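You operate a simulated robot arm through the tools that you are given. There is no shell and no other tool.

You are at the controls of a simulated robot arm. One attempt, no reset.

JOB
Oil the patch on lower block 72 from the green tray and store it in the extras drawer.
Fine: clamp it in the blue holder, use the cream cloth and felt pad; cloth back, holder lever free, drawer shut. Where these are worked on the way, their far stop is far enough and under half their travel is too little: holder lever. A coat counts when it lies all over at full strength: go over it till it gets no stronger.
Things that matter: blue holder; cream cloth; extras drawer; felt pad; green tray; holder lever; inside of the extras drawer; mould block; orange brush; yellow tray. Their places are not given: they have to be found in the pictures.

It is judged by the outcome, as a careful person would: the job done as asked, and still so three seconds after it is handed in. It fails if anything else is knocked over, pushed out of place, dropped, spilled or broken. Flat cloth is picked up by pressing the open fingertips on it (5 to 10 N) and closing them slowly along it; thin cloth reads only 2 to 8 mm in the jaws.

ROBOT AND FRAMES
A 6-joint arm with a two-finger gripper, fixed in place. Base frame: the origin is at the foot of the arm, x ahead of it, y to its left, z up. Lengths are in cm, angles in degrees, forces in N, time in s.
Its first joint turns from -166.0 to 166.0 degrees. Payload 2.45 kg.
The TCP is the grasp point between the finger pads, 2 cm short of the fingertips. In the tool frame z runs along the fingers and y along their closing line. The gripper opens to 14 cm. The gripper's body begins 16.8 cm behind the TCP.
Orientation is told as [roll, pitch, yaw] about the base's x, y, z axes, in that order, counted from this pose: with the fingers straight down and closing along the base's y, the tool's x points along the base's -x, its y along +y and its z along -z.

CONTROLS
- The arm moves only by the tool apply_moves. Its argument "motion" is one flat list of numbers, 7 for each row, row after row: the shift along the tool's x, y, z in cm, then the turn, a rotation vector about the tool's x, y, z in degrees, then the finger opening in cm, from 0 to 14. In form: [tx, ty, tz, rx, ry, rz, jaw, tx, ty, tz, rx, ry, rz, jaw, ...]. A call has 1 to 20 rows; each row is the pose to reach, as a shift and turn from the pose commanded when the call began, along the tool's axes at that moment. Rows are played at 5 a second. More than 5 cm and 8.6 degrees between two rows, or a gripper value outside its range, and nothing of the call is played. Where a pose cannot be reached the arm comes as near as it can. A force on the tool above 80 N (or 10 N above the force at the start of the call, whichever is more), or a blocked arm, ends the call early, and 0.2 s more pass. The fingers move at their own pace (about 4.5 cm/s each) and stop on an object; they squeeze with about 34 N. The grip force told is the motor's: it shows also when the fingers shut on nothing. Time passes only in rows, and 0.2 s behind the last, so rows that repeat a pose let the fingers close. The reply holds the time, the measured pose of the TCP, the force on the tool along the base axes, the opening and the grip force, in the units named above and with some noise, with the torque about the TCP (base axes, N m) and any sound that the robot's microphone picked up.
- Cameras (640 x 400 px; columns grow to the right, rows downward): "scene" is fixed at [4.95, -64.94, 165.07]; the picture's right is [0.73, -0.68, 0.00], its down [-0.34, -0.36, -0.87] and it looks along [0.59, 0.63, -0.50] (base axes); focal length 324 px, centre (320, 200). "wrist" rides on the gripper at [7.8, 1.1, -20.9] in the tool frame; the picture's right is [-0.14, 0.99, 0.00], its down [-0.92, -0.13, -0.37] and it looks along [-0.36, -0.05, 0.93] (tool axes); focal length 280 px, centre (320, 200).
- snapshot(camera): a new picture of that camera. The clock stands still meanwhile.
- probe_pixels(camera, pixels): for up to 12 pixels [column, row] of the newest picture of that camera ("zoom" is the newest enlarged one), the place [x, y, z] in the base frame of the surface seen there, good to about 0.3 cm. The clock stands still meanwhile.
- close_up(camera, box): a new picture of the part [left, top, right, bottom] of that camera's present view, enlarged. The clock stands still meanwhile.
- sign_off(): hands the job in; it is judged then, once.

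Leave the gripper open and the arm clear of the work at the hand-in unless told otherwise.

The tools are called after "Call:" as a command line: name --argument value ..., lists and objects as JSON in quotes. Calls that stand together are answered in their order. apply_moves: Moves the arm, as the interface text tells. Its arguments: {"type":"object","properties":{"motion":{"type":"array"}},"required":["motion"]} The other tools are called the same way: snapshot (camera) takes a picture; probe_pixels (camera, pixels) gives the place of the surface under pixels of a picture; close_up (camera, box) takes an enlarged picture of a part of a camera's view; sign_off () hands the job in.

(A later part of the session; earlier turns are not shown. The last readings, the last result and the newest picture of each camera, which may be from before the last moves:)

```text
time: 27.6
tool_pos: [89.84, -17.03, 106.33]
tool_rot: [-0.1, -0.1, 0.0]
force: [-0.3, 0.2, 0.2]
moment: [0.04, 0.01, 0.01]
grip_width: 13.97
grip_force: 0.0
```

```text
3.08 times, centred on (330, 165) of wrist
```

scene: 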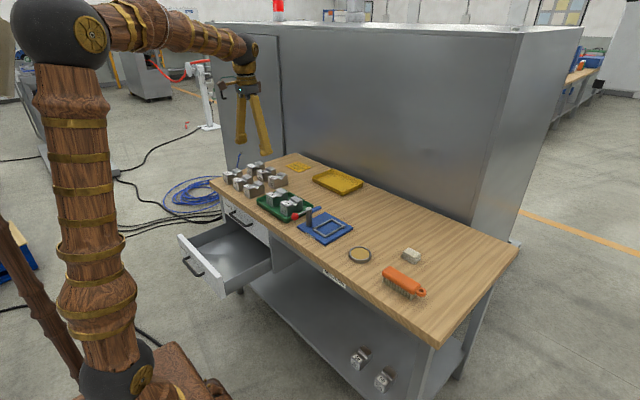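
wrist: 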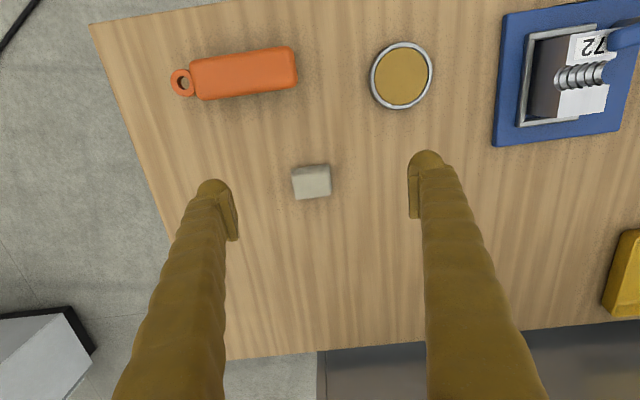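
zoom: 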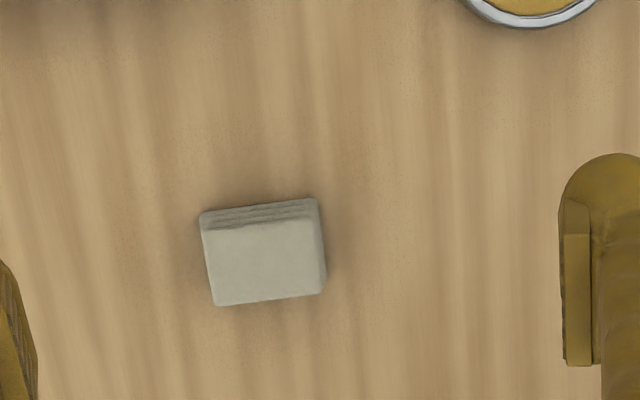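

Call:
probe_pixels --camera "zoom" --pixels '[[206, 232], [316, 220], [218, 302], [320, 288], [265, 262], [205, 218], [315, 202], [150, 250], [323, 250], [540, 8]]'

Call:
probe_pixels --camera "wrist" --pixels '[[401, 76], [401, 43], [401, 109], [371, 76], [431, 76], [401, 47], [427, 76], [375, 78], [245, 75], [310, 185]]'

```text
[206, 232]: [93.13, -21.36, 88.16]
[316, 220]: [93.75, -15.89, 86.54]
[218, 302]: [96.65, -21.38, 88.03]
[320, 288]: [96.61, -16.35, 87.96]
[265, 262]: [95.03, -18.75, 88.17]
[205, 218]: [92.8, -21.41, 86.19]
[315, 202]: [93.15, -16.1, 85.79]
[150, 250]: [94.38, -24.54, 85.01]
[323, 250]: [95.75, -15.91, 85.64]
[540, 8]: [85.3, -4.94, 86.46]
```

```text
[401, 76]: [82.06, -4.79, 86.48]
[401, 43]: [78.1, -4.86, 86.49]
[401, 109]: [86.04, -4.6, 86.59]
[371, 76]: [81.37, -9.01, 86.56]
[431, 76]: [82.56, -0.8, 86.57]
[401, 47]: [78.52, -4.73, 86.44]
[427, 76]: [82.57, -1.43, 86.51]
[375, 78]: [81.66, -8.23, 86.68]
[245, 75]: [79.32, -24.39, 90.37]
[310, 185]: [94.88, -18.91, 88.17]
```

Cloth spans x 93–96.9, y −21.5…−16, z 85–88.1 (a folded stack). Felt dish centre is about (82, −4.8), outer radius 4. I'll grip the cloth across y. Move above it with jaws at 7.8, then descend to TCP z ≈ 90 first.

Call:
apply_moves --motion '[-2.5, -0.8, 0, 0, 0, 0, 11, -5.1, -1.72, 0, 0, 0, 0, 7.8, -5.1, -1.72, 3, 0, 0, 0, 7.8, -5.1, -1.72, 7, 0, 0, 0, 7.8, -5.1, -1.72, 11, 0, 0, 0, 7.8, -5.1, -1.72, 14, 0, 0, 0, 7.8, -5.1, -1.72, 15.5, 0, 0, 0, 7.8, -5.1, -1.72, 15.5, 0, 0, 0, 7.8]'

Call:
snapshot --camera "wrist"

Call:
close_up --camera "wrist" --box '[230, 110, 410, 270]'

```text
time: 29.4
tool_pos: [95.33, -18.48, 90.66]
tool_rot: [0.0, 0.0, 0.0]
force: [0.5, 1.1, 0.2]
moment: [-0.01, 0.0, 0.0]
grip_width: 7.8
grip_force: 0.1
```

```text
taken
```

wrist: 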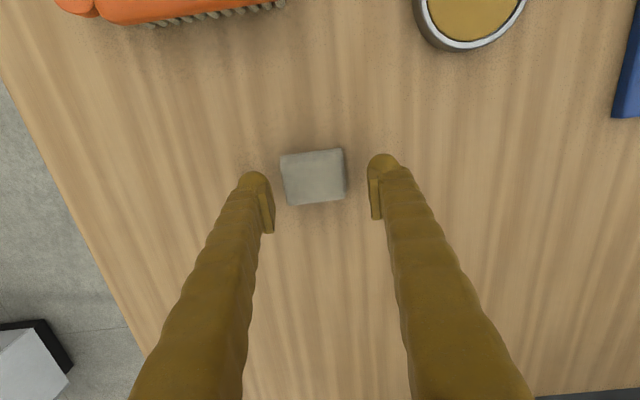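

```text
2.50 times, centred on (320, 190) of wrist
```

zoom: 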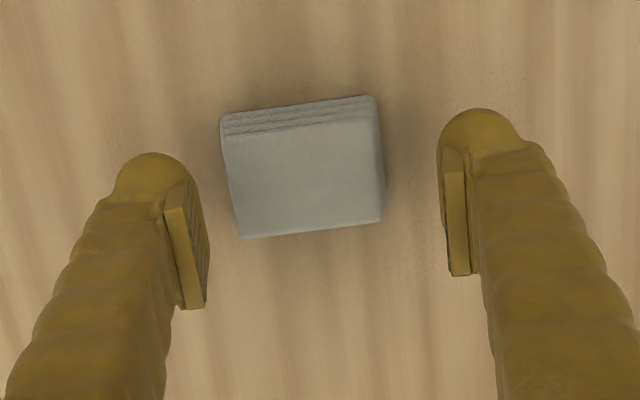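

Probe the cloth's edges from this closer view for centring.

Call:
probe_pixels --camera "zoom" --pixels '[[228, 140], [372, 122], [245, 234], [379, 216], [305, 180], [222, 128], [374, 100], [384, 180]]'

```text
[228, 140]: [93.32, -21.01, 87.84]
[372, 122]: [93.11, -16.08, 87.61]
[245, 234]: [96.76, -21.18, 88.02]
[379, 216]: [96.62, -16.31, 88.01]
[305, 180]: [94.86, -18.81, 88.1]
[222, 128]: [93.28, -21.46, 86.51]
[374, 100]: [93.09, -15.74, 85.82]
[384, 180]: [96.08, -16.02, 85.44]
```

Centre is (94.9, −18.7). Descend so tips are ~0.8 cm above the bench, then close slowly.

Call:
apply_moves --motion '[0.2, -0.1, 1.5, 0, 0, 0, 7.8, 0.2, -0.1, 2.8, 0, 0, 0, 7.8, 0.2, -0.1, 2.8, 0, 0, 0, 7.8, 0.2, -0.1, 2.8, 0, 0, 0, 7.0, 0.2, -0.1, 2.8, 0, 0, 0, 6.3, 0.2, -0.1, 2.8, 0, 0, 0, 5.7, 0.2, -0.1, 2.8, 0, 0, 0, 5.1, 0.2, -0.1, 2.8, 0, 0, 0, 4.6, 0.2, -0.1, 2.8, 0, 0, 0, 4.6]'

Call:
snapshot --camera "wrist"

```text
time: 31.4
tool_pos: [94.97, -18.6, 87.96]
tool_rot: [0.0, 0.1, 0.0]
force: [0.4, -0.8, 0.5]
moment: [-0.01, 0.04, -0.03]
grip_width: 5.86
grip_force: 33.8
```

```text
taken
```

wrist: 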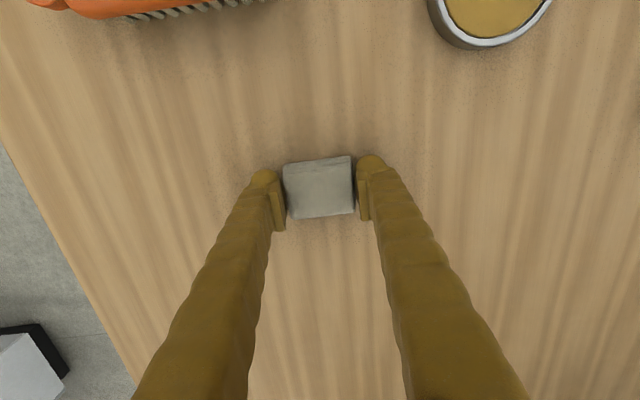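

The cloth is held (5.86 cm, firm). Lift it 8 cm.

Call:
apply_moves --motion '[0, 0, -1, 0, 0, 0, 4.6, 0, 0, -3, 0, 0, 0, 4.6, 0, 0, -6, 0, 0, 0, 4.6, 0, 0, -8, 0, 0, 0, 4.6, 0, 0, -8, 0, 0, 0, 4.6]'

Call:
snapshot --camera "wrist"

Call:
close_up --camera "scene" --box '[330, 200, 450, 300]'

```text
time: 32.6
tool_pos: [94.97, -18.58, 95.96]
tool_rot: [0.0, 0.0, 0.0]
force: [0.7, 0.1, 0.5]
moment: [-0.02, -0.02, -0.01]
grip_width: 5.84
grip_force: 34.1
```

```text
taken
```

wrist: 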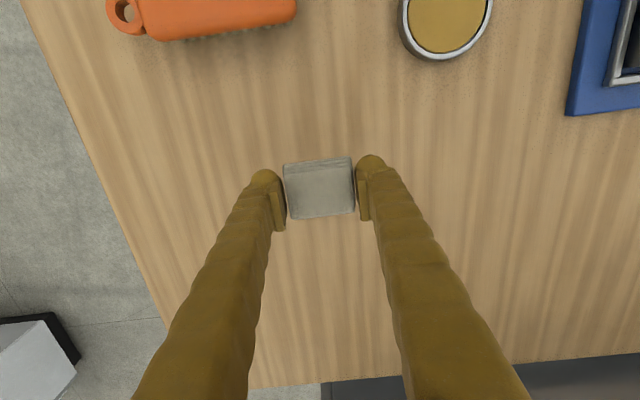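

```text
4.00 times, centred on (390, 250) of scene
```

zoom: 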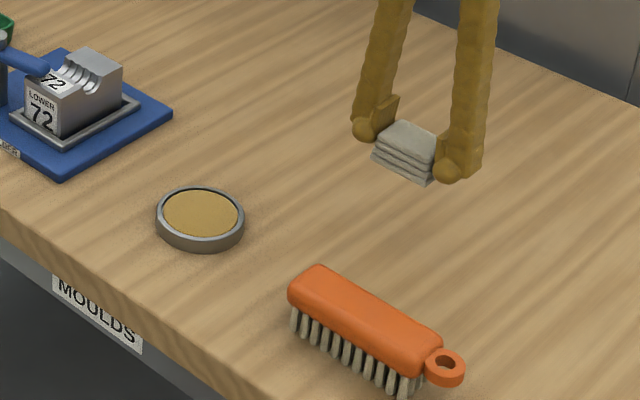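

The cloth hangs in the jaws. Probe the felt dish in this zoom for centre, rim height and felt height.

Call:
probe_pixels --camera "zoom" --pixels '[[200, 214], [180, 212], [222, 214], [200, 202], [200, 230], [158, 212], [243, 214], [200, 188], [200, 241], [163, 213], [237, 214]]'

Call:
probe_pixels --camera "wrist" --pixels '[[445, 25], [445, 48], [420, 25], [475, 25], [447, 56]]'

```text
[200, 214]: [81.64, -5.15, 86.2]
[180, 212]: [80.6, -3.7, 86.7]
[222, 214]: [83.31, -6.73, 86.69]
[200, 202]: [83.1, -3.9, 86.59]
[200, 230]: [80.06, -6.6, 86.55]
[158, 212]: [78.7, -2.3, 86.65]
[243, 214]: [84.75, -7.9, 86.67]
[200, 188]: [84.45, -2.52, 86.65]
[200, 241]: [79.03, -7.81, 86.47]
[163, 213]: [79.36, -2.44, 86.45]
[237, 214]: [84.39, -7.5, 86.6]
```

```text
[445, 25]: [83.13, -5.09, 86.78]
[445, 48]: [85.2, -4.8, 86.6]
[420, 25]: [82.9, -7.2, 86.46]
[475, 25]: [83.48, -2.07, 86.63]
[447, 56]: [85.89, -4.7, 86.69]
```

Dish centre ≈ (81.85, −5.0), felt at z ≈ 86.5. Carry the cloth above it, then lower toward contact (expected TCP z ≈ 89.4).

Call:
apply_moves --motion '[3, 3, 0, 0, 0, 0, 4.6, 6, 6.2, 0, 0, 0, 0, 4.6, 9, 9.4, 0, 0, 0, 0, 4.6, 12, 12.5, 0, 0, 0, 0, 4.6, 13.1, 13.6, 0, 0, 0, 0, 4.6, 13.1, 13.6, 3, 0, 0, 0, 4.6, 13.1, 13.6, 5, 0, 0, 0, 4.6, 13.1, 13.6, 5.8, 0, 0, 0, 4.6, 13.1, 13.6, 5.8, 0, 0, 0, 4.6]'

Call:
close_up --camera "scene" --box '[320, 215, 410, 285]'

Call:
snapshot --camera "wrist"

```text
time: 34.6
tool_pos: [81.8, -4.93, 90.25]
tool_rot: [0.0, 0.0, -0.1]
force: [0.6, -0.2, 0.1]
moment: [0.02, 0.04, 0.01]
grip_width: 5.85
grip_force: 34.2
```

```text
5.71 times, centred on (365, 250) of scene
```

zoom: 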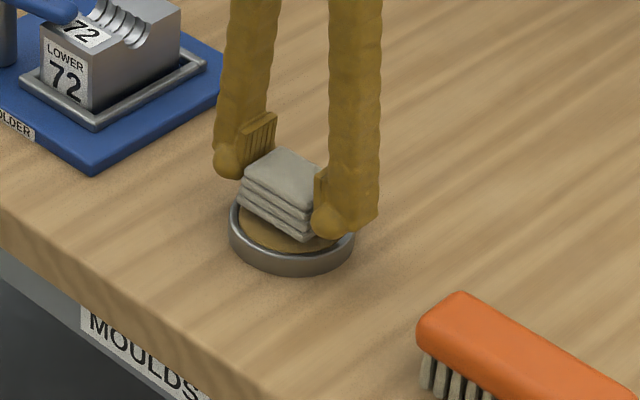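

```text
taken
```

wrist: 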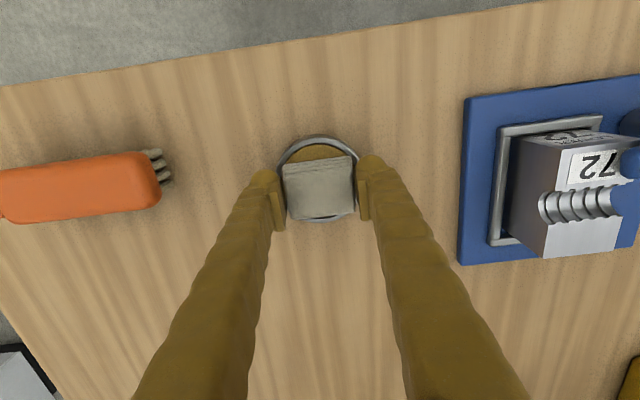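

The cloth is over the felt. Lower in small steps until a gentle contact force.

Call:
apply_moves --motion '[0, 0, 0.2, 0, 0, 0, 4.6, 0, 0, 0.4, 0, 0, 0, 4.6, 0, 0, 0.6, 0, 0, 0, 4.6, 0, 0, 0.7, 0, 0, 0, 4.6, 0, 0, 0.7, 0, 0, 0, 4.6]'

```text
time: 35.8
tool_pos: [81.86, -4.97, 89.44]
tool_rot: [0.0, -0.1, 0.0]
force: [0.1, -0.4, 1.9]
moment: [-0.02, -0.01, -0.01]
grip_width: 5.85
grip_force: 33.7
```

Light contact (1.9 N). Press a touch more and check.

Call:
apply_moves --motion '[0, 0, 0.05, 0, 0, 0, 4.6, 0, 0, 0.1, 0, 0, 0, 4.6, 0, 0, 0.1, 0, 0, 0, 4.6]'

```text
time: 36.6
tool_pos: [81.92, -4.89, 89.36]
tool_rot: [0.0, -0.1, 0.1]
force: [-0.7, -6.3, 15.0]
moment: [-0.07, 0.09, 0.04]
grip_width: 5.84
grip_force: 33.9
```

15 N now; ease to ~8 N and dwell to soak, with a minute wiggle.

Call:
apply_moves --motion '[0, 0, -0.05, 0, 0, 0, 4.6, 0, 0, -0.05, 0, 0, 0, 4.6, 0.1, 0, -0.05, 0, 0, 0, 4.6, 0, 0, -0.05, 0, 0, 0, 4.6, -0.1, 0, -0.05, 0, 0, 0, 4.6, 0, 0, -0.05, 0, 0, 0, 4.6, 0, 0, -0.05, 0, 0, 0, 4.6]'

Call:
close_up --camera "scene" --box '[320, 215, 410, 285]'

```text
time: 38.2
tool_pos: [81.84, -5.03, 89.45]
tool_rot: [-0.1, -0.1, 0.0]
force: [0.8, 4.7, 15.8]
moment: [0.17, -0.03, 0.03]
grip_width: 5.84
grip_force: 34.2
```

```text
5.71 times, centred on (365, 250) of scene
```

zoom: 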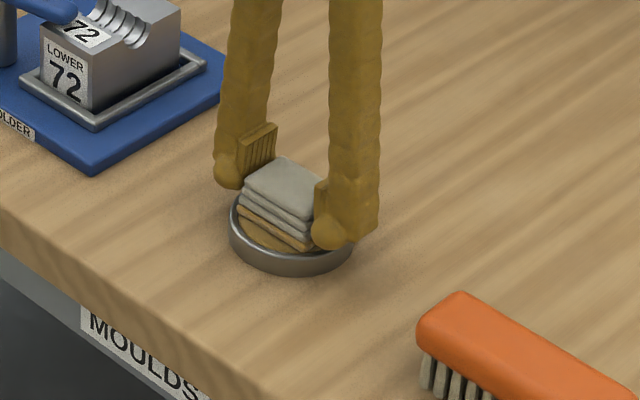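

The lowest layer has turned amber: it's loaded with oil. Lift 10 cm and carry to above the block's free flat land (~(87.6, 15.1)).

Call:
apply_moves --motion '[0, 0, -1, 0, 0, 0, 4.6, 0, 0, -4, 0, 0, 0, 4.6, 0, 0, -8, 0, 0, 0, 4.6, -1, 3, -10, 0, 0, 0, 4.6, -2, 7, -10, 0, 0, 0, 4.6, -3, 11, -10, 0, 0, 0, 4.6, -4.3, 15, -10, 0, 0, 0, 4.6, -5.5, 19, -10, 0, 0, 0, 4.6, -5.75, 20.1, -10, 0, 0, 0, 4.6, -5.75, 20.1, -10, 0, 0, 0, 4.6]'

Call:
snapshot --camera "wrist"

Call:
close_up --camera "scene" --box '[270, 150, 390, 260]'

```text
time: 40.4
tool_pos: [87.66, 15.01, 99.47]
tool_rot: [0.0, 0.0, 0.0]
force: [0.1, -1.1, -0.6]
moment: [-0.02, -0.01, -0.02]
grip_width: 5.86
grip_force: 34.6
```

```text
taken
```

wrist: 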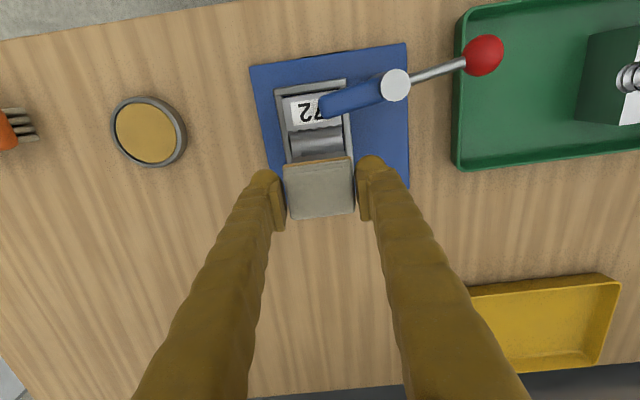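

```text
3.64 times, centred on (330, 205) of scene
```

zoom: 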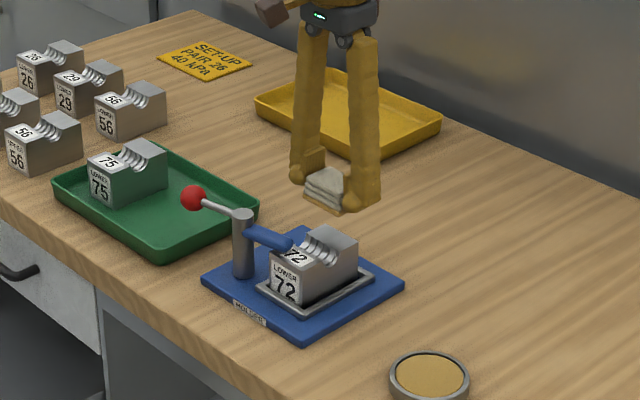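

Probe the arm tip and block features in the wrist view to keep the cloth clear.

Call:
probe_pixels --camera "wrist" --pixels '[[325, 103], [335, 92], [335, 113], [320, 128], [318, 148], [290, 135], [343, 128], [318, 156], [483, 55], [397, 85]]'

```text
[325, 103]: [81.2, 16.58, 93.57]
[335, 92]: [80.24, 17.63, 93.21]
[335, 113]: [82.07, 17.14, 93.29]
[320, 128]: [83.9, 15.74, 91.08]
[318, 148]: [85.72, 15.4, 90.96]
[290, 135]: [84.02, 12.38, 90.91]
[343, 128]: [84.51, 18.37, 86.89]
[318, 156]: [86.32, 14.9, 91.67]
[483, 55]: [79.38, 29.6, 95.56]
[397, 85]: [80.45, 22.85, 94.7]
```

Lower toward the block's flat land, stopping just above contact.

Call:
apply_moves --motion '[0.1, 0.1, 2, 0, 0, 0, 4.6, 0.1, 0.1, 3.6, 0, 0, 0, 4.6, 0.1, 0.1, 4.3, 0, 0, 0, 4.6, 0.1, 0.1, 4.5, 0, 0, 0, 4.6, 0.1, 0.1, 4.6, 0, 0, 0, 4.6, 0.1, 0.1, 4.6, 0, 0, 0, 4.6]'

```text
time: 41.8
tool_pos: [87.64, 15.32, 94.68]
tool_rot: [0.0, 0.0, 0.0]
force: [0.7, -0.3, -0.2]
moment: [0.01, -0.02, 0.0]
grip_width: 5.86
grip_force: 33.9
```

Call:
apply_moves --motion '[0, 0, 0.1, 0, 0, 0, 4.6, 0, 0, 0.15, 0, 0, 0, 4.6, 0, 0, 0.15, 0, 0, 0, 4.6]'

```text
time: 42.6
tool_pos: [87.51, 15.22, 94.67]
tool_rot: [-0.1, 0.0, 0.0]
force: [0.5, 0.2, 2.0]
moment: [-0.05, 0.01, -0.02]
grip_width: 5.85
grip_force: 34.2
```

Contact at 2 N. Press slightly more and stroke gently along y (±1 cm).

Call:
apply_moves --motion '[0, 0, 0.05, 0, 0, 0, 4.6, 0, 0.4, 0.05, 0, 0, 0, 4.6, 0, 0.8, 0.05, 0, 0, 0, 4.6, 0, 1.0, 0.05, 0, 0, 0, 4.6, 0, 0.6, 0.05, 0, 0, 0, 4.6, 0, 0.2, 0.05, 0, 0, 0, 4.6, 0, -0.2, 0.05, 0, 0, 0, 4.6, 0, -0.6, 0.05, 0, 0, 0, 4.6, 0, -1.0, 0.05, 0, 0, 0, 4.6, 0, -0.6, 0.05, 0, 0, 0, 4.6, 0, -0.2, 0.05, 0, 0, 0, 4.6, 0, 0, 0.05, 0, 0, 0, 4.6]'

Call:
snapshot --camera "wrist"

Call:
close_up --camera "scene" --box '[285, 190, 365, 245]'

```text
time: 45.2
tool_pos: [87.57, 15.28, 94.62]
tool_rot: [-0.1, 0.0, 0.1]
force: [1.4, -8.4, 16.1]
moment: [-0.26, -0.02, 0.0]
grip_width: 5.83
grip_force: 34.5
```

```text
taken
```

wrist: 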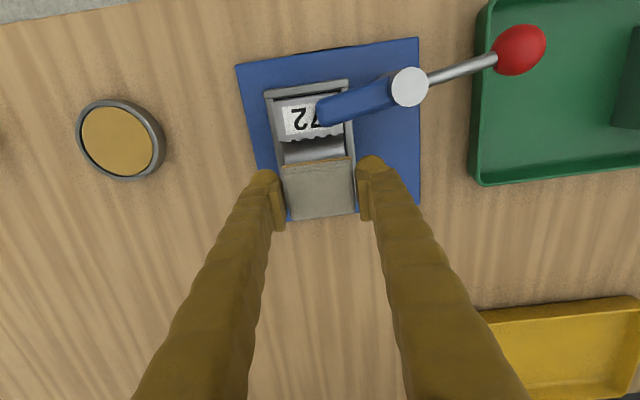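

```text
7.27 times, centred on (325, 218) of scene
```

zoom: 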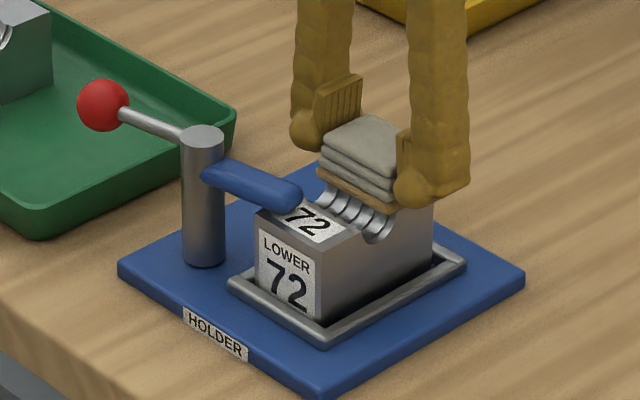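

I lift off 6 cm to inspect the land's surface.

Call:
apply_moves --motion '[0, 0, -1, 0, 0, 0, 4.6, 0, 0, -4, 0, 0, 0, 4.6, -2, 0, -6, 0, 0, 0, 4.6, -4, 0, -7, 0, 0, 0, 4.6, -4, 0, -7, 0, 0, 0, 4.6]'

Call:
close_up --camera "scene" --box '[285, 190, 365, 245]'

Call:
close_up --camera "wrist" --box '[250, 30, 420, 180]'

```text
time: 46.4
tool_pos: [91.39, 15.33, 101.54]
tool_rot: [0.0, 0.0, -0.1]
force: [-0.3, -0.7, -0.9]
moment: [0.01, 0.04, -0.02]
grip_width: 5.84
grip_force: 34.2
```

```text
7.27 times, centred on (325, 218) of scene
```

zoom: 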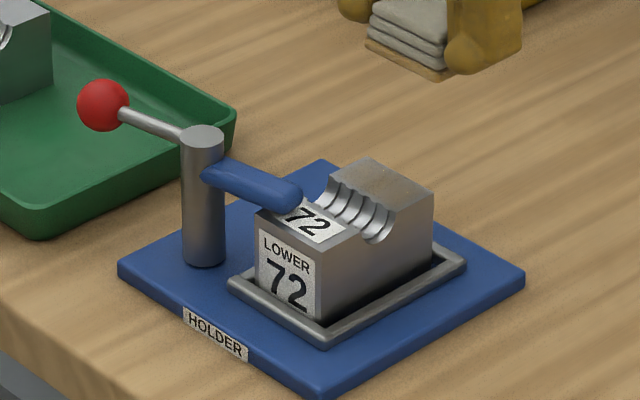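

```text
2.67 times, centred on (335, 105) of wrist
```

zoom: 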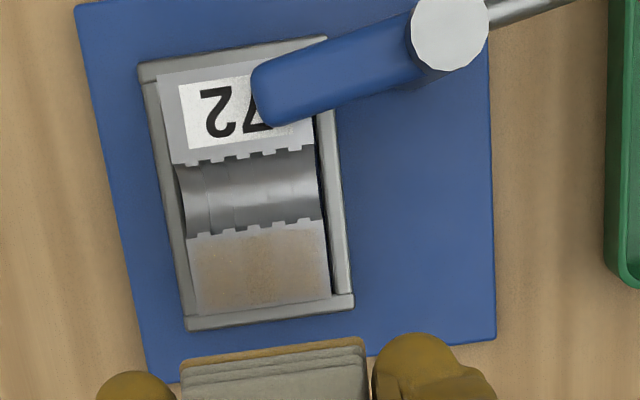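

The flat land has taken an amber tint — that is the patch. Enlarge to judge its coverage.

Call:
close_up --camera "wrist" --box '[290, 105, 350, 155]'

Call:
close_up --camera "scene" --box '[318, 205, 348, 230]'

```text
8.00 times, centred on (320, 130) of wrist
```

zoom: 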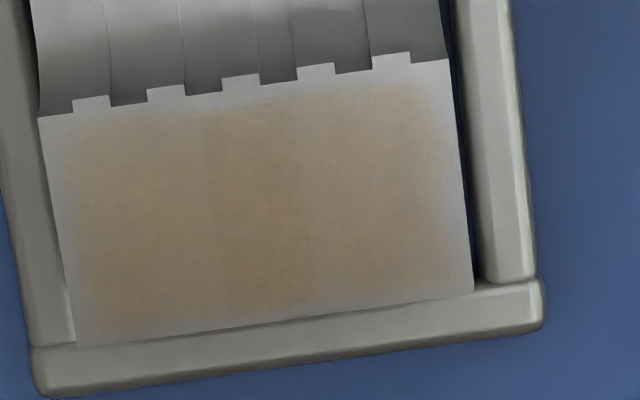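

```text
16.00 times, centred on (333, 218) of scene
```

zoom: 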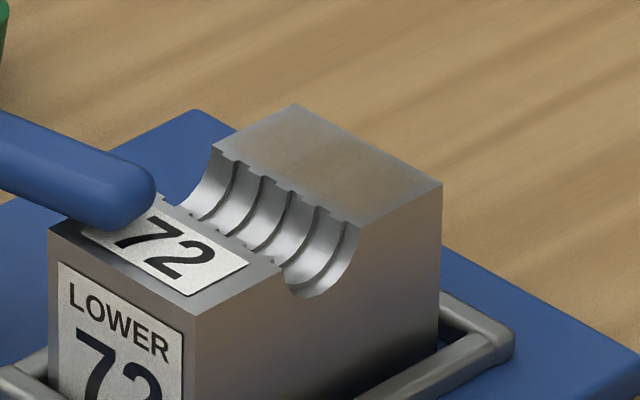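

The coat is there but thin and weaker at the edges. Go back down and make more strokes, along y and x.

Call:
apply_moves --motion '[2, 0, 2, 0, 0, 0, 4.6, 4, 0, 5, 0, 0, 0, 4.6, 4, 0, 6.7, 0, 0, 0, 4.6, 4, 0, 6.97, 0, 0, 0, 4.6, 4.3, 0.5, 6.97, 0, 0, 0, 4.6, 4.6, 1.0, 6.97, 0, 0, 0, 4.6, 4.6, 0.5, 6.97, 0, 0, 0, 4.6, 4.6, 0, 6.97, 0, 0, 0, 4.6, 4.6, -0.5, 6.97, 0, 0, 0, 4.6, 4.6, -1.0, 6.97, 0, 0, 0, 4.6, 4.2, -1.0, 6.97, 0, 0, 0, 4.6, 3.8, -1.0, 6.97, 0, 0, 0, 4.6, 3.4, -0.8, 6.97, 0, 0, 0, 4.6, 3.4, -0.3, 6.97, 0, 0, 0, 4.6, 3.4, 0.2, 6.97, 0, 0, 0, 4.6, 3.4, 0.7, 6.97, 0, 0, 0, 4.6, 3.7, 1.0, 6.97, 0, 0, 0, 4.6, 4, 0.6, 6.97, 0, 0, 0, 4.6, 4, 0.2, 6.97, 0, 0, 0, 4.6, 4, -0.2, 6.97, 0, 0, 0, 4.6]'

```text
time: 50.6
tool_pos: [87.58, 15.04, 94.63]
tool_rot: [0.1, 0.0, 0.0]
force: [-1.0, 0.4, -0.4]
moment: [-0.01, 0.0, 0.04]
grip_width: 5.87
grip_force: 33.8
```

Force reads near zero here, so those strokes were too light. Press down in small steps to find the contact.

Call:
apply_moves --motion '[0, 0, 0.04, 0, 0, 0, 4.6, 0, 0, 0.08, 0, 0, 0, 4.6, 0, 0, 0.08, 0, 0, 0, 4.6]'

```text
time: 51.4
tool_pos: [87.56, 14.98, 94.65]
tool_rot: [0.0, -0.1, 0.0]
force: [0.9, -3.2, 6.8]
moment: [-0.07, -0.02, 0.0]
grip_width: 5.83
grip_force: 33.6
```

Now 6.8 N. Stroke at this depth in a serpentine over the land.

Call:
apply_moves --motion '[0.3, 0.4, 0.02, 0, 0, 0, 4.6, 0.6, 0.9, 0.02, 0, 0, 0, 4.6, 0.6, 0.4, 0.02, 0, 0, 0, 4.6, 0.6, -0.1, 0.02, 0, 0, 0, 4.6, 0.6, -0.6, 0.02, 0, 0, 0, 4.6, 0.6, -0.9, 0.02, 0, 0, 0, 4.6, 0.2, -0.9, 0.02, 0, 0, 0, 4.6, 0, -0.5, 0.02, 0, 0, 0, 4.6, 0, 0, 0.02, 0, 0, 0, 4.6, 0, 0.5, 0.02, 0, 0, 0, 4.6, 0, 1.0, 0.02, 0, 0, 0, 4.6, -0.5, 1.0, 0.02, 0, 0, 0, 4.6, -0.6, 0.5, 0.02, 0, 0, 0, 4.6, -0.6, 0, 0.02, 0, 0, 0, 4.6, -0.6, -0.5, 0.02, 0, 0, 0, 4.6, -0.6, -0.9, 0.02, 0, 0, 0, 4.6, -0.2, -0.5, 0.02, 0, 0, 0, 4.6, 0, 0, 0.02, 0, 0, 0, 4.6]'

```text
time: 55.2
tool_pos: [87.48, 14.98, 94.39]
tool_rot: [0.0, -0.2, 0.1]
force: [3.8, -9.6, 21.1]
moment: [-0.28, -0.11, 0.0]
grip_width: 5.86
grip_force: 34.4
```

Lift and inspect the coat again.

Call:
apply_moves --motion '[0, 0, -1, 0, 0, 0, 4.6, 0, 0, -4, 0, 0, 0, 4.6, -2, 0, -6, 0, 0, 0, 4.6, -4, 0, -7, 0, 0, 0, 4.6, -4, 0, -7, 0, 0, 0, 4.6]'

Call:
close_up --camera "wrist" --box '[290, 105, 350, 155]'

Call:
close_up --camera "scene" --box '[318, 205, 348, 230]'

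Call:
close_up --camera "scene" --box '[310, 160, 370, 210]'

```text
time: 56.4
tool_pos: [91.3, 14.97, 101.43]
tool_rot: [0.0, 0.0, 0.0]
force: [0.3, -0.3, 0.1]
moment: [0.0, -0.01, 0.0]
grip_width: 5.83
grip_force: 34.0
```

```text
8.00 times, centred on (320, 130) of wrist
```

zoom: 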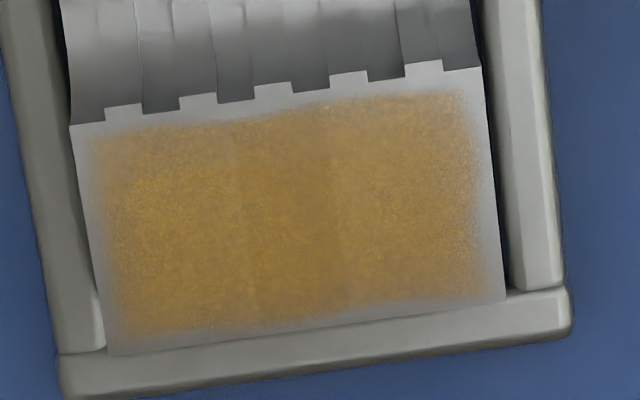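

```text
16.00 times, centred on (333, 218) of scene
```

zoom: 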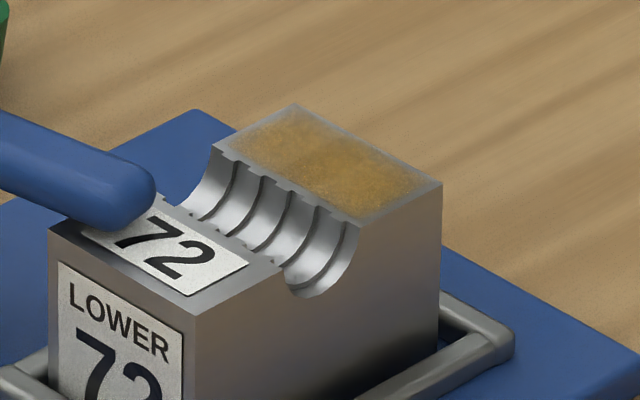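

```text
8.00 times, centred on (340, 185) of scene
```

zoom: 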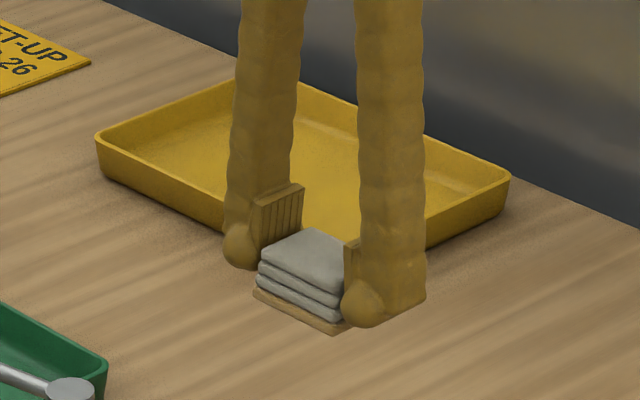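

Much stronger, still speckled. Another set of strokes over it.

Call:
apply_moves --motion '[2, 0, 2, 0, 0, 0, 4.6, 4, 0, 5, 0, 0, 0, 4.6, 4, 0.1, 6.6, 0, 0, 0, 4.6, 4, 0.1, 6.96, 0, 0, 0, 4.6, 4.4, 0.6, 6.98, 0, 0, 0, 4.6, 4.7, 1.0, 6.98, 0, 0, 0, 4.6, 4.7, 0.5, 6.98, 0, 0, 0, 4.6, 4.7, 0, 6.98, 0, 0, 0, 4.6, 4.7, -0.5, 6.98, 0, 0, 0, 4.6, 4.7, -1.0, 6.98, 0, 0, 0, 4.6, 4.2, -1.0, 6.98, 0, 0, 0, 4.6, 4, -0.5, 6.98, 0, 0, 0, 4.6, 4, 0, 6.98, 0, 0, 0, 4.6, 4, 0.5, 6.98, 0, 0, 0, 4.6, 4, 1.1, 6.98, 0, 0, 0, 4.6, 3.5, 1.1, 6.98, 0, 0, 0, 4.6, 3.4, 0.5, 6.98, 0, 0, 0, 4.6, 3.4, 0, 6.98, 0, 0, 0, 4.6, 3.4, -0.6, 6.98, 0, 0, 0, 4.6, 3.6, -0.9, 6.98, 0, 0, 0, 4.6]'

```text
time: 60.6
tool_pos: [87.91, 14.13, 94.47]
tool_rot: [-0.1, -0.1, 0.1]
force: [3.7, 4.9, 12.3]
moment: [0.13, -0.02, -0.04]
grip_width: 5.87
grip_force: 33.9
```

12 N contact. Continue another serpentine and then lift away to look.

Call:
apply_moves --motion '[0.4, 0.4, 0, 0, 0, 0, 4.6, 0.4, 0.9, 0, 0, 0, 0, 4.6, 0.4, 1.4, 0, 0, 0, 0, 4.6, 0.4, 2.0, 0, 0, 0, 0, 4.6, 0.8, 2.0, 0, 0, 0, 0, 4.6, 1.2, 1.6, 0, 0, 0, 0, 4.6, 1.2, 1.1, 0, 0, 0, 0, 4.6, 1.2, 0.6, 0, 0, 0, 0, 4.6, 1.2, 0.1, 0, 0, 0, 0, 4.6, 0.8, 0, 0, 0, 0, 0, 4.6, 0.4, 0, 0, 0, 0, 0, 4.6, 0, 0.2, 0, 0, 0, 0, 4.6, -0.2, 0.6, 0, 0, 0, 0, 4.6, -0.2, 1.1, 0, 0, 0, 0, 4.6, -0.2, 1.6, 0, 0, 0, 0, 4.6, 0.4, 1.0, 0, 0, 0, 0, 4.6, 0.4, 1.0, -2, 0, 0, 0, 4.6, -1.6, 1.0, -5, 0, 0, 0, 4.6, -3.6, 1.0, -7, 0, 0, 0, 4.6, -3.6, 1.0, -7, 0, 0, 0, 4.6]'

Call:
close_up --camera "wrist" --box '[290, 105, 350, 155]'

Call:
close_up --camera "scene" --box '[318, 205, 348, 230]'

Call:
close_up --camera "scene" --box '[310, 160, 370, 210]'

```text
time: 64.8
tool_pos: [91.65, 15.27, 101.43]
tool_rot: [0.0, -0.1, 0.0]
force: [-0.3, 0.0, -1.4]
moment: [-0.03, -0.02, -0.01]
grip_width: 5.81
grip_force: 34.4
```

```text
8.00 times, centred on (320, 130) of wrist
```

zoom: 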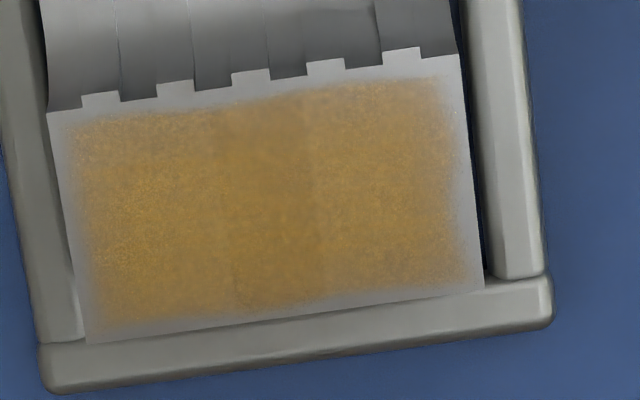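

```text
16.00 times, centred on (333, 218) of scene
```

zoom: 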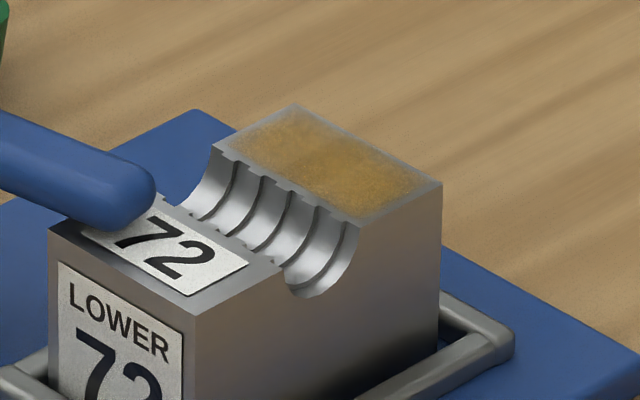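

```text
8.00 times, centred on (340, 185) of scene
```

zoom: 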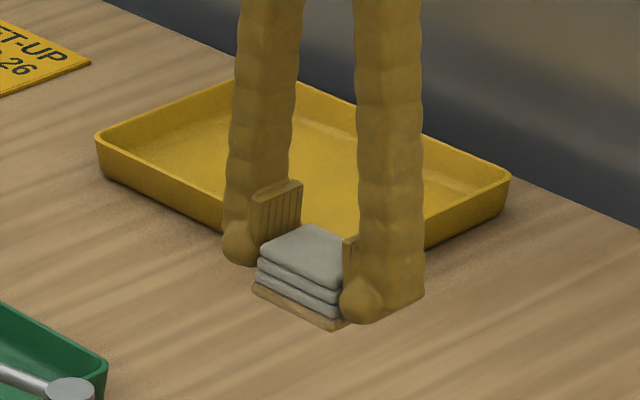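

Nearly uniform but the cloth may be running dry. I'll recharge it on the felt, then wipe again to see if the coat gets stronger. Carry it back to just above the felt.

Call:
apply_moves --motion '[1.8, -4, 0, 0, 0, 0, 4.6, 3.7, -8, 0, 0, 0, 0, 4.6, 5.6, -12, 0, 0, 0, 0, 4.6, 7.5, -16, 0, 0, 0, 0, 4.6, 9.65, -20.1, 0, 0, 0, 0, 4.6, 9.65, -20.1, 4, 0, 0, 0, 4.6, 9.65, -20.1, 8, 0, 0, 0, 4.6, 9.65, -20.1, 11, 0, 0, 0, 4.6, 9.65, -20.1, 11.8, 0, 0, 0, 4.6, 9.65, -20.1, 11.8, 0, 0, 0, 4.6]'

Call:
close_up --camera "scene" --box '[320, 215, 410, 285]'

```text
time: 67.0
tool_pos: [81.76, -4.92, 89.65]
tool_rot: [0.0, 0.0, 0.0]
force: [1.0, -0.6, -0.4]
moment: [0.02, 0.0, 0.03]
grip_width: 5.82
grip_force: 34.2
```

```text
5.71 times, centred on (365, 250) of scene
```

zoom: 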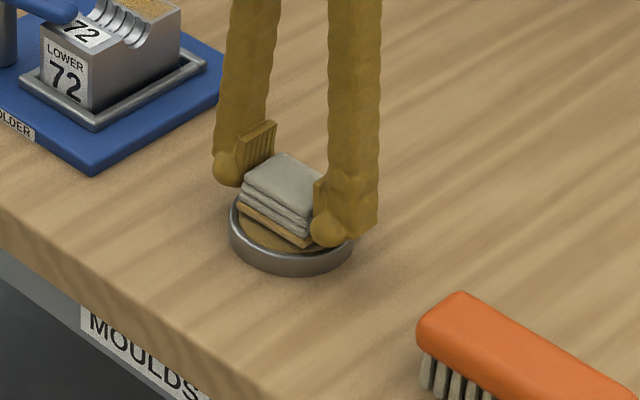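

Just above the felt. Press in small steps and dwell.

Call:
apply_moves --motion '[0, 0, 0.15, 0, 0, 0, 4.6, 0, 0, 0.25, 0, 0, 0, 4.6, 0, 0, 0.33, 0, 0, 0, 4.6, 0, 0, 0.36, 0, 0, 0, 4.6, 0, 0, 0.36, 0, 0, 0, 4.6, 0, 0, 0.36, 0, 0, 0, 4.6]'

```text
time: 68.4
tool_pos: [81.93, -5.01, 89.32]
tool_rot: [0.1, 0.1, 0.0]
force: [0.5, 0.0, -0.7]
moment: [-0.03, 0.01, 0.02]
grip_width: 5.81
grip_force: 33.7
```

No contact yet; lower further in small steps.

Call:
apply_moves --motion '[0, 0, 0.06, 0, 0, 0, 4.6, 0, 0, 0.12, 0, 0, 0, 4.6, 0, 0, 0.18, 0, 0, 0, 4.6, 0, 0, 0.18, 0, 0, 0, 4.6]'

```text
time: 69.4
tool_pos: [81.87, -4.98, 89.28]
tool_rot: [0.0, -0.1, 0.0]
force: [-7.7, -4.3, 32.4]
moment: [0.13, 0.48, 0.06]
grip_width: 5.84
grip_force: 33.8
```

32 N — ease back to ~10–15 N and dwell.

Call:
apply_moves --motion '[0, 0, -0.08, 0, 0, 0, 4.6, 0, 0, -0.08, 0, 0, 0, 4.6, 0, 0, -0.08, 0, 0, 0, 4.6, 0, 0, -0.08, 0, 0, 0, 4.6, 0, 0, -0.08, 0, 0, 0, 4.6]'

Call:
close_up --camera "scene" --box '[320, 215, 410, 285]'

```text
time: 70.6
tool_pos: [81.83, -5.01, 89.29]
tool_rot: [0.1, 0.0, 0.0]
force: [7.2, -3.2, 18.6]
moment: [-0.08, -0.23, -0.01]
grip_width: 5.85
grip_force: 33.9
```

```text
5.71 times, centred on (365, 250) of scene
```

zoom: 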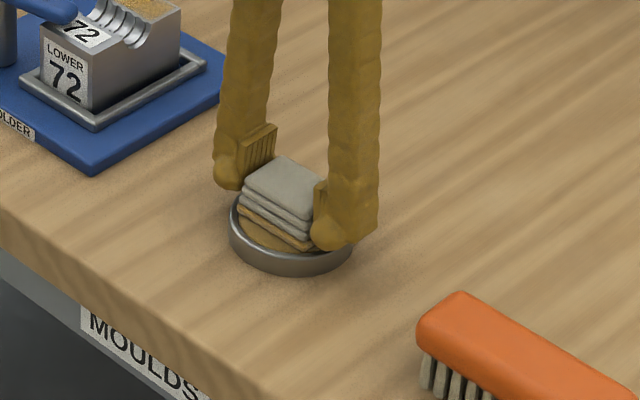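

Recharged. Lift and return to just above the patch.

Call:
apply_moves --motion '[0, 0, -1, 0, 0, 0, 4.6, 0, 0, -4, 0, 0, 0, 4.6, 0, 0, -8, 0, 0, 0, 4.6, -1, 3.5, -10, 0, 0, 0, 4.6, -2, 7.5, -10, 0, 0, 0, 4.6, -3.2, 11.8, -10, 0, 0, 0, 4.6, -4.5, 16, -10, 0, 0, 0, 4.6, -5.65, 20.15, -10, 0, 0, 0, 4.6, -5.65, 20.15, -8, 0, 0, 0, 4.6, -5.65, 20.15, -6, 0, 0, 0, 4.6, -5.65, 20.15, -5.4, 0, 0, 0, 4.6, -5.65, 20.15, -5.25, 0, 0, 0, 4.6, -5.65, 20.15, -5.25, 0, 0, 0, 4.6]'

```text
time: 73.4
tool_pos: [87.6, 15.18, 94.54]
tool_rot: [-0.1, 0.0, 0.0]
force: [0.3, -0.8, -0.8]
moment: [0.0, 0.0, 0.0]
grip_width: 5.85
grip_force: 33.7
```

Call:
apply_moves --motion '[0, 0, 0.05, 0, 0, 0, 4.6, 0, 0, 0.1, 0, 0, 0, 4.6, 0, 0, 0.1, 0, 0, 0, 4.6]'

```text
time: 74.2
tool_pos: [87.46, 15.1, 94.42]
tool_rot: [0.0, -0.1, 0.1]
force: [-2.0, -2.0, 11.7]
moment: [-0.09, 0.09, -0.01]
grip_width: 5.85
grip_force: 34.4
```

Contact at 11.7 N. Serpentine over the patch with the freshly charged cloth, reaching all edges.

Call:
apply_moves --motion '[0.4, 0.5, 0, 0, 0, 0, 4.6, 0.8, 1.0, 0, 0, 0, 0, 4.6, 0.8, 0.5, 0, 0, 0, 0, 4.6, 0.8, 0, 0, 0, 0, 0, 4.6, 0.8, -0.5, 0, 0, 0, 0, 4.6, 0.8, -1.0, 0, 0, 0, 0, 4.6, 0.3, -1.0, 0, 0, 0, 0, 4.6, 0, -0.5, 0, 0, 0, 0, 4.6, 0, 0, 0, 0, 0, 0, 4.6, 0, 0.5, 0, 0, 0, 0, 4.6, 0, 1.0, 0, 0, 0, 0, 4.6, -0.5, 1.0, 0, 0, 0, 0, 4.6, -0.6, 0.5, 0, 0, 0, 0, 4.6, -0.6, 0, 0, 0, 0, 0, 4.6, -0.6, -0.5, 0, 0, 0, 0, 4.6, -0.6, -1.0, 0, 0, 0, 0, 4.6, -0.2, -0.5, 0, 0, 0, 0, 4.6, 0, 0, 0, 0, 0, 0, 4.6]'

Call:
apply_moves --motion '[0, 0.5, 0.01, 0, 0, 0, 4.6, 0, 1.0, 0.01, 0, 0, 0, 4.6, 0.5, 1.0, 0.01, 0, 0, 0, 4.6, 0.8, 0.5, 0.01, 0, 0, 0, 4.6, 0.8, 0, 0.01, 0, 0, 0, 4.6, 0.8, -0.5, 0.01, 0, 0, 0, 4.6, 0.8, -1.0, 0.01, 0, 0, 0, 4.6, 0.3, -1.0, 0.01, 0, 0, 0, 4.6, -0.2, -1.0, 0.01, 0, 0, 0, 4.6, -0.6, -0.7, 0.01, 0, 0, 0, 4.6, -0.6, -0.2, 0.01, 0, 0, 0, 4.6, -0.6, 0.3, 0.01, 0, 0, 0, 4.6, -0.6, 0.8, 0.01, 0, 0, 0, 4.6, -0.2, 0.8, 0.01, 0, 0, 0, 4.6, 0, 0.4, 0.01, 0, 0, 0, 4.6, 0, 0, 0, 0, 0, 0, 4.6, 0, 0, -2, 0, 0, 0, 4.6, -2, 0, -5, 0, 0, 0, 4.6, -4, 0, -7, 0, 0, 0, 4.6, -4, 0, -7, 0, 0, 0, 4.6]'

Call:
close_up --camera "wrist" --box '[290, 105, 350, 155]'

Call:
close_up --camera "scene" --box '[318, 205, 348, 230]'

Call:
close_up --camera "scene" --box '[310, 160, 370, 210]'

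```text
time: 78.0
tool_pos: [87.41, 15.2, 94.31]
tool_rot: [0.0, 0.0, -0.1]
force: [1.5, -3.9, 8.0]
moment: [-0.05, -0.03, -0.04]
grip_width: 5.83
grip_force: 33.5
```

```text
time: 82.2
tool_pos: [91.31, 15.17, 101.44]
tool_rot: [0.1, 0.0, -0.1]
force: [-0.5, 0.0, 0.0]
moment: [-0.01, 0.02, -0.02]
grip_width: 5.83
grip_force: 33.5
```

```text
8.00 times, centred on (320, 130) of wrist
```

zoom: 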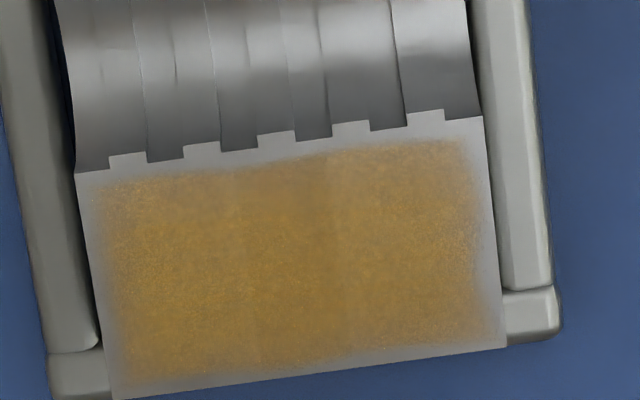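

```text
16.00 times, centred on (333, 218) of scene
```

zoom: 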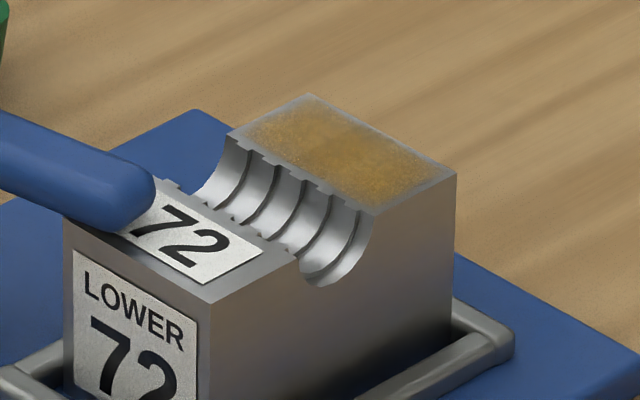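

```text
8.00 times, centred on (340, 185) of scene
```

zoom: 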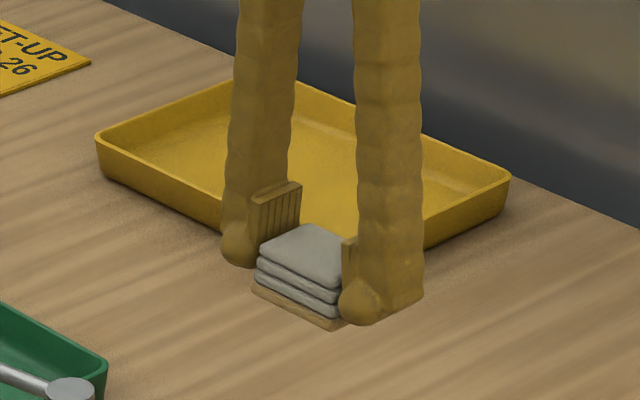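

The block appears to have shifted slightly toward +x in the frame. Check its exact position and level.

Call:
snapshot --camera "wrist"

Call:
close_up --camera "wrist" --box '[240, 40, 400, 180]'

Call:
close_up --camera "scene" --box '[285, 190, 365, 245]'

```text
taken
```

wrist: 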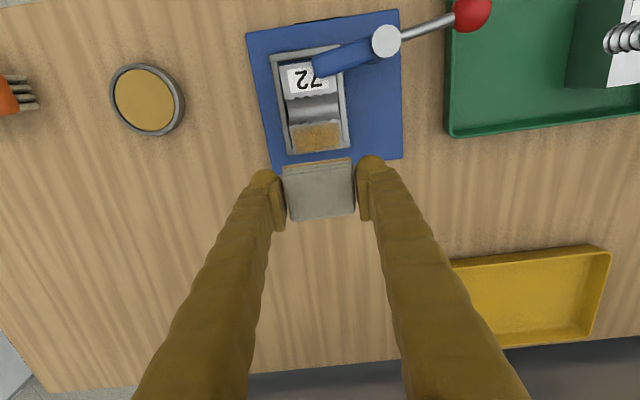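

```text
2.86 times, centred on (320, 110) of wrist
```

zoom: 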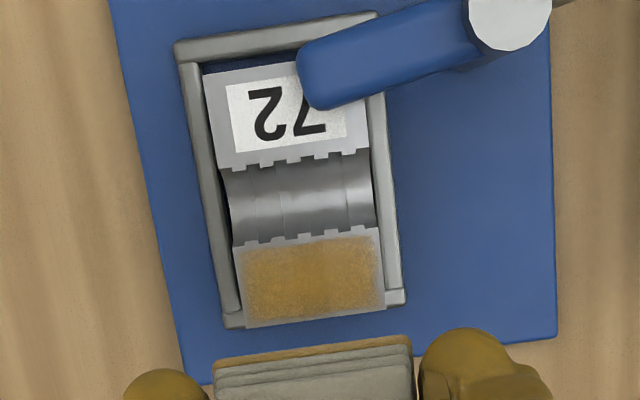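

```text
7.27 times, centred on (325, 218) of scene
```

zoom: 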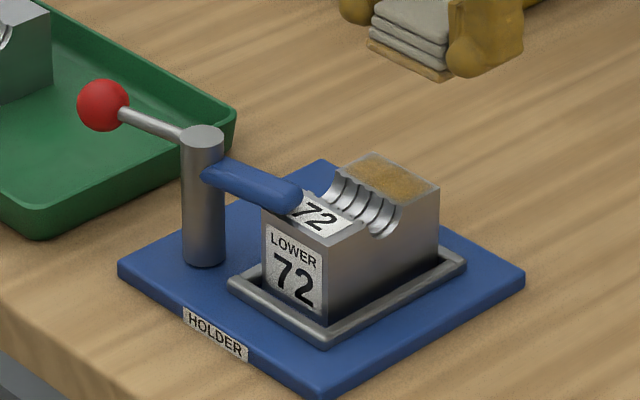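

Probe the block's top corners and frame for level.

Call:
probe_pixels --camera "zoom" --pixels '[[268, 220], [322, 242], [436, 190], [375, 155], [345, 228], [400, 190], [375, 170], [325, 320], [463, 262]]'

Call:
probe_pixels --camera "wrist" --pixels '[[294, 152], [341, 147], [292, 66], [318, 138], [295, 128], [341, 121], [300, 92], [345, 145]]'

```text
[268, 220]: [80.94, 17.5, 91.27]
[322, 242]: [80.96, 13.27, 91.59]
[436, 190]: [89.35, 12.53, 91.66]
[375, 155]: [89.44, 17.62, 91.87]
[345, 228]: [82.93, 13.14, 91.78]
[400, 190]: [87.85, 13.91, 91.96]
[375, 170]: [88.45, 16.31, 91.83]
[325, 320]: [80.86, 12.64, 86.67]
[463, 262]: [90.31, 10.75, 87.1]
```

```text
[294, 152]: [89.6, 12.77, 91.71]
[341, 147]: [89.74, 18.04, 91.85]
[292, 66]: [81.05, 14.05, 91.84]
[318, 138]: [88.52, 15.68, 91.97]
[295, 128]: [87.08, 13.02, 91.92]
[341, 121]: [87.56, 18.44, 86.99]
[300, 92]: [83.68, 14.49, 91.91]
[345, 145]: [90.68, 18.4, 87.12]
```

The block slid ~0.5 cm to the frame's back bar but sits flat and clamped. I look at the cloth's underside layer to judge how much oil it still holds.

Call:
close_up --camera "scene" --box '[325, 182, 355, 205]'

Call:
close_up --camera "wrist" --box '[295, 115, 350, 160]'

```text
16.00 times, centred on (340, 194) of scene
```

zoom: 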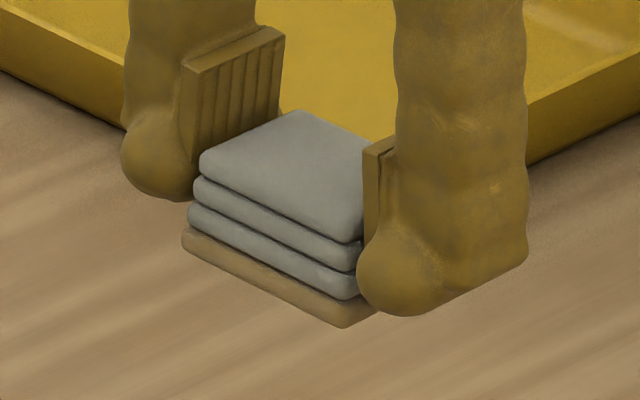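

```text
8.89 times, centred on (322, 138) of wrist
```

zoom: 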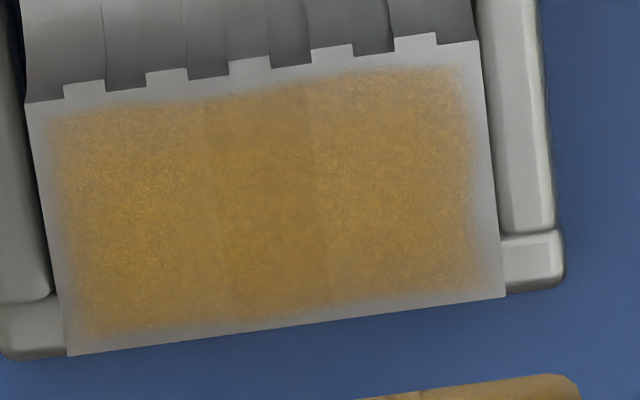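

The coat looks even. One more pass to confirm it gets no stronger, now centred on the shifted patch (x ≈ 88.0).

Call:
apply_moves --motion '[2, 0, 2, 0, 0, 0, 4.6, 3.45, 0, 5, 0, 0, 0, 4.6, 3.45, 0, 6.7, 0, 0, 0, 4.6, 3.45, 0, 6.95, 0, 0, 0, 4.6, 3.45, 0, 7.0, 0, 0, 0, 4.6, 3.45, 0, 7.0, 0, 0, 0, 4.6]'

```text
time: 83.6
tool_pos: [88.04, 15.25, 94.49]
tool_rot: [0.0, 0.0, 0.0]
force: [0.0, 0.3, 0.1]
moment: [0.01, 0.01, -0.01]
grip_width: 5.86
grip_force: 34.5
```

No contact yet; lower by small steps.

Call:
apply_moves --motion '[0, 0, 0.04, 0, 0, 0, 4.6, 0, 0, 0.08, 0, 0, 0, 4.6, 0, 0, 0.08, 0, 0, 0, 4.6]'

```text
time: 84.4
tool_pos: [88.06, 15.18, 94.37]
tool_rot: [0.0, -0.2, 0.1]
force: [-4.5, -1.4, 11.4]
moment: [-0.05, 0.16, 0.0]
grip_width: 5.83
grip_force: 33.6
```

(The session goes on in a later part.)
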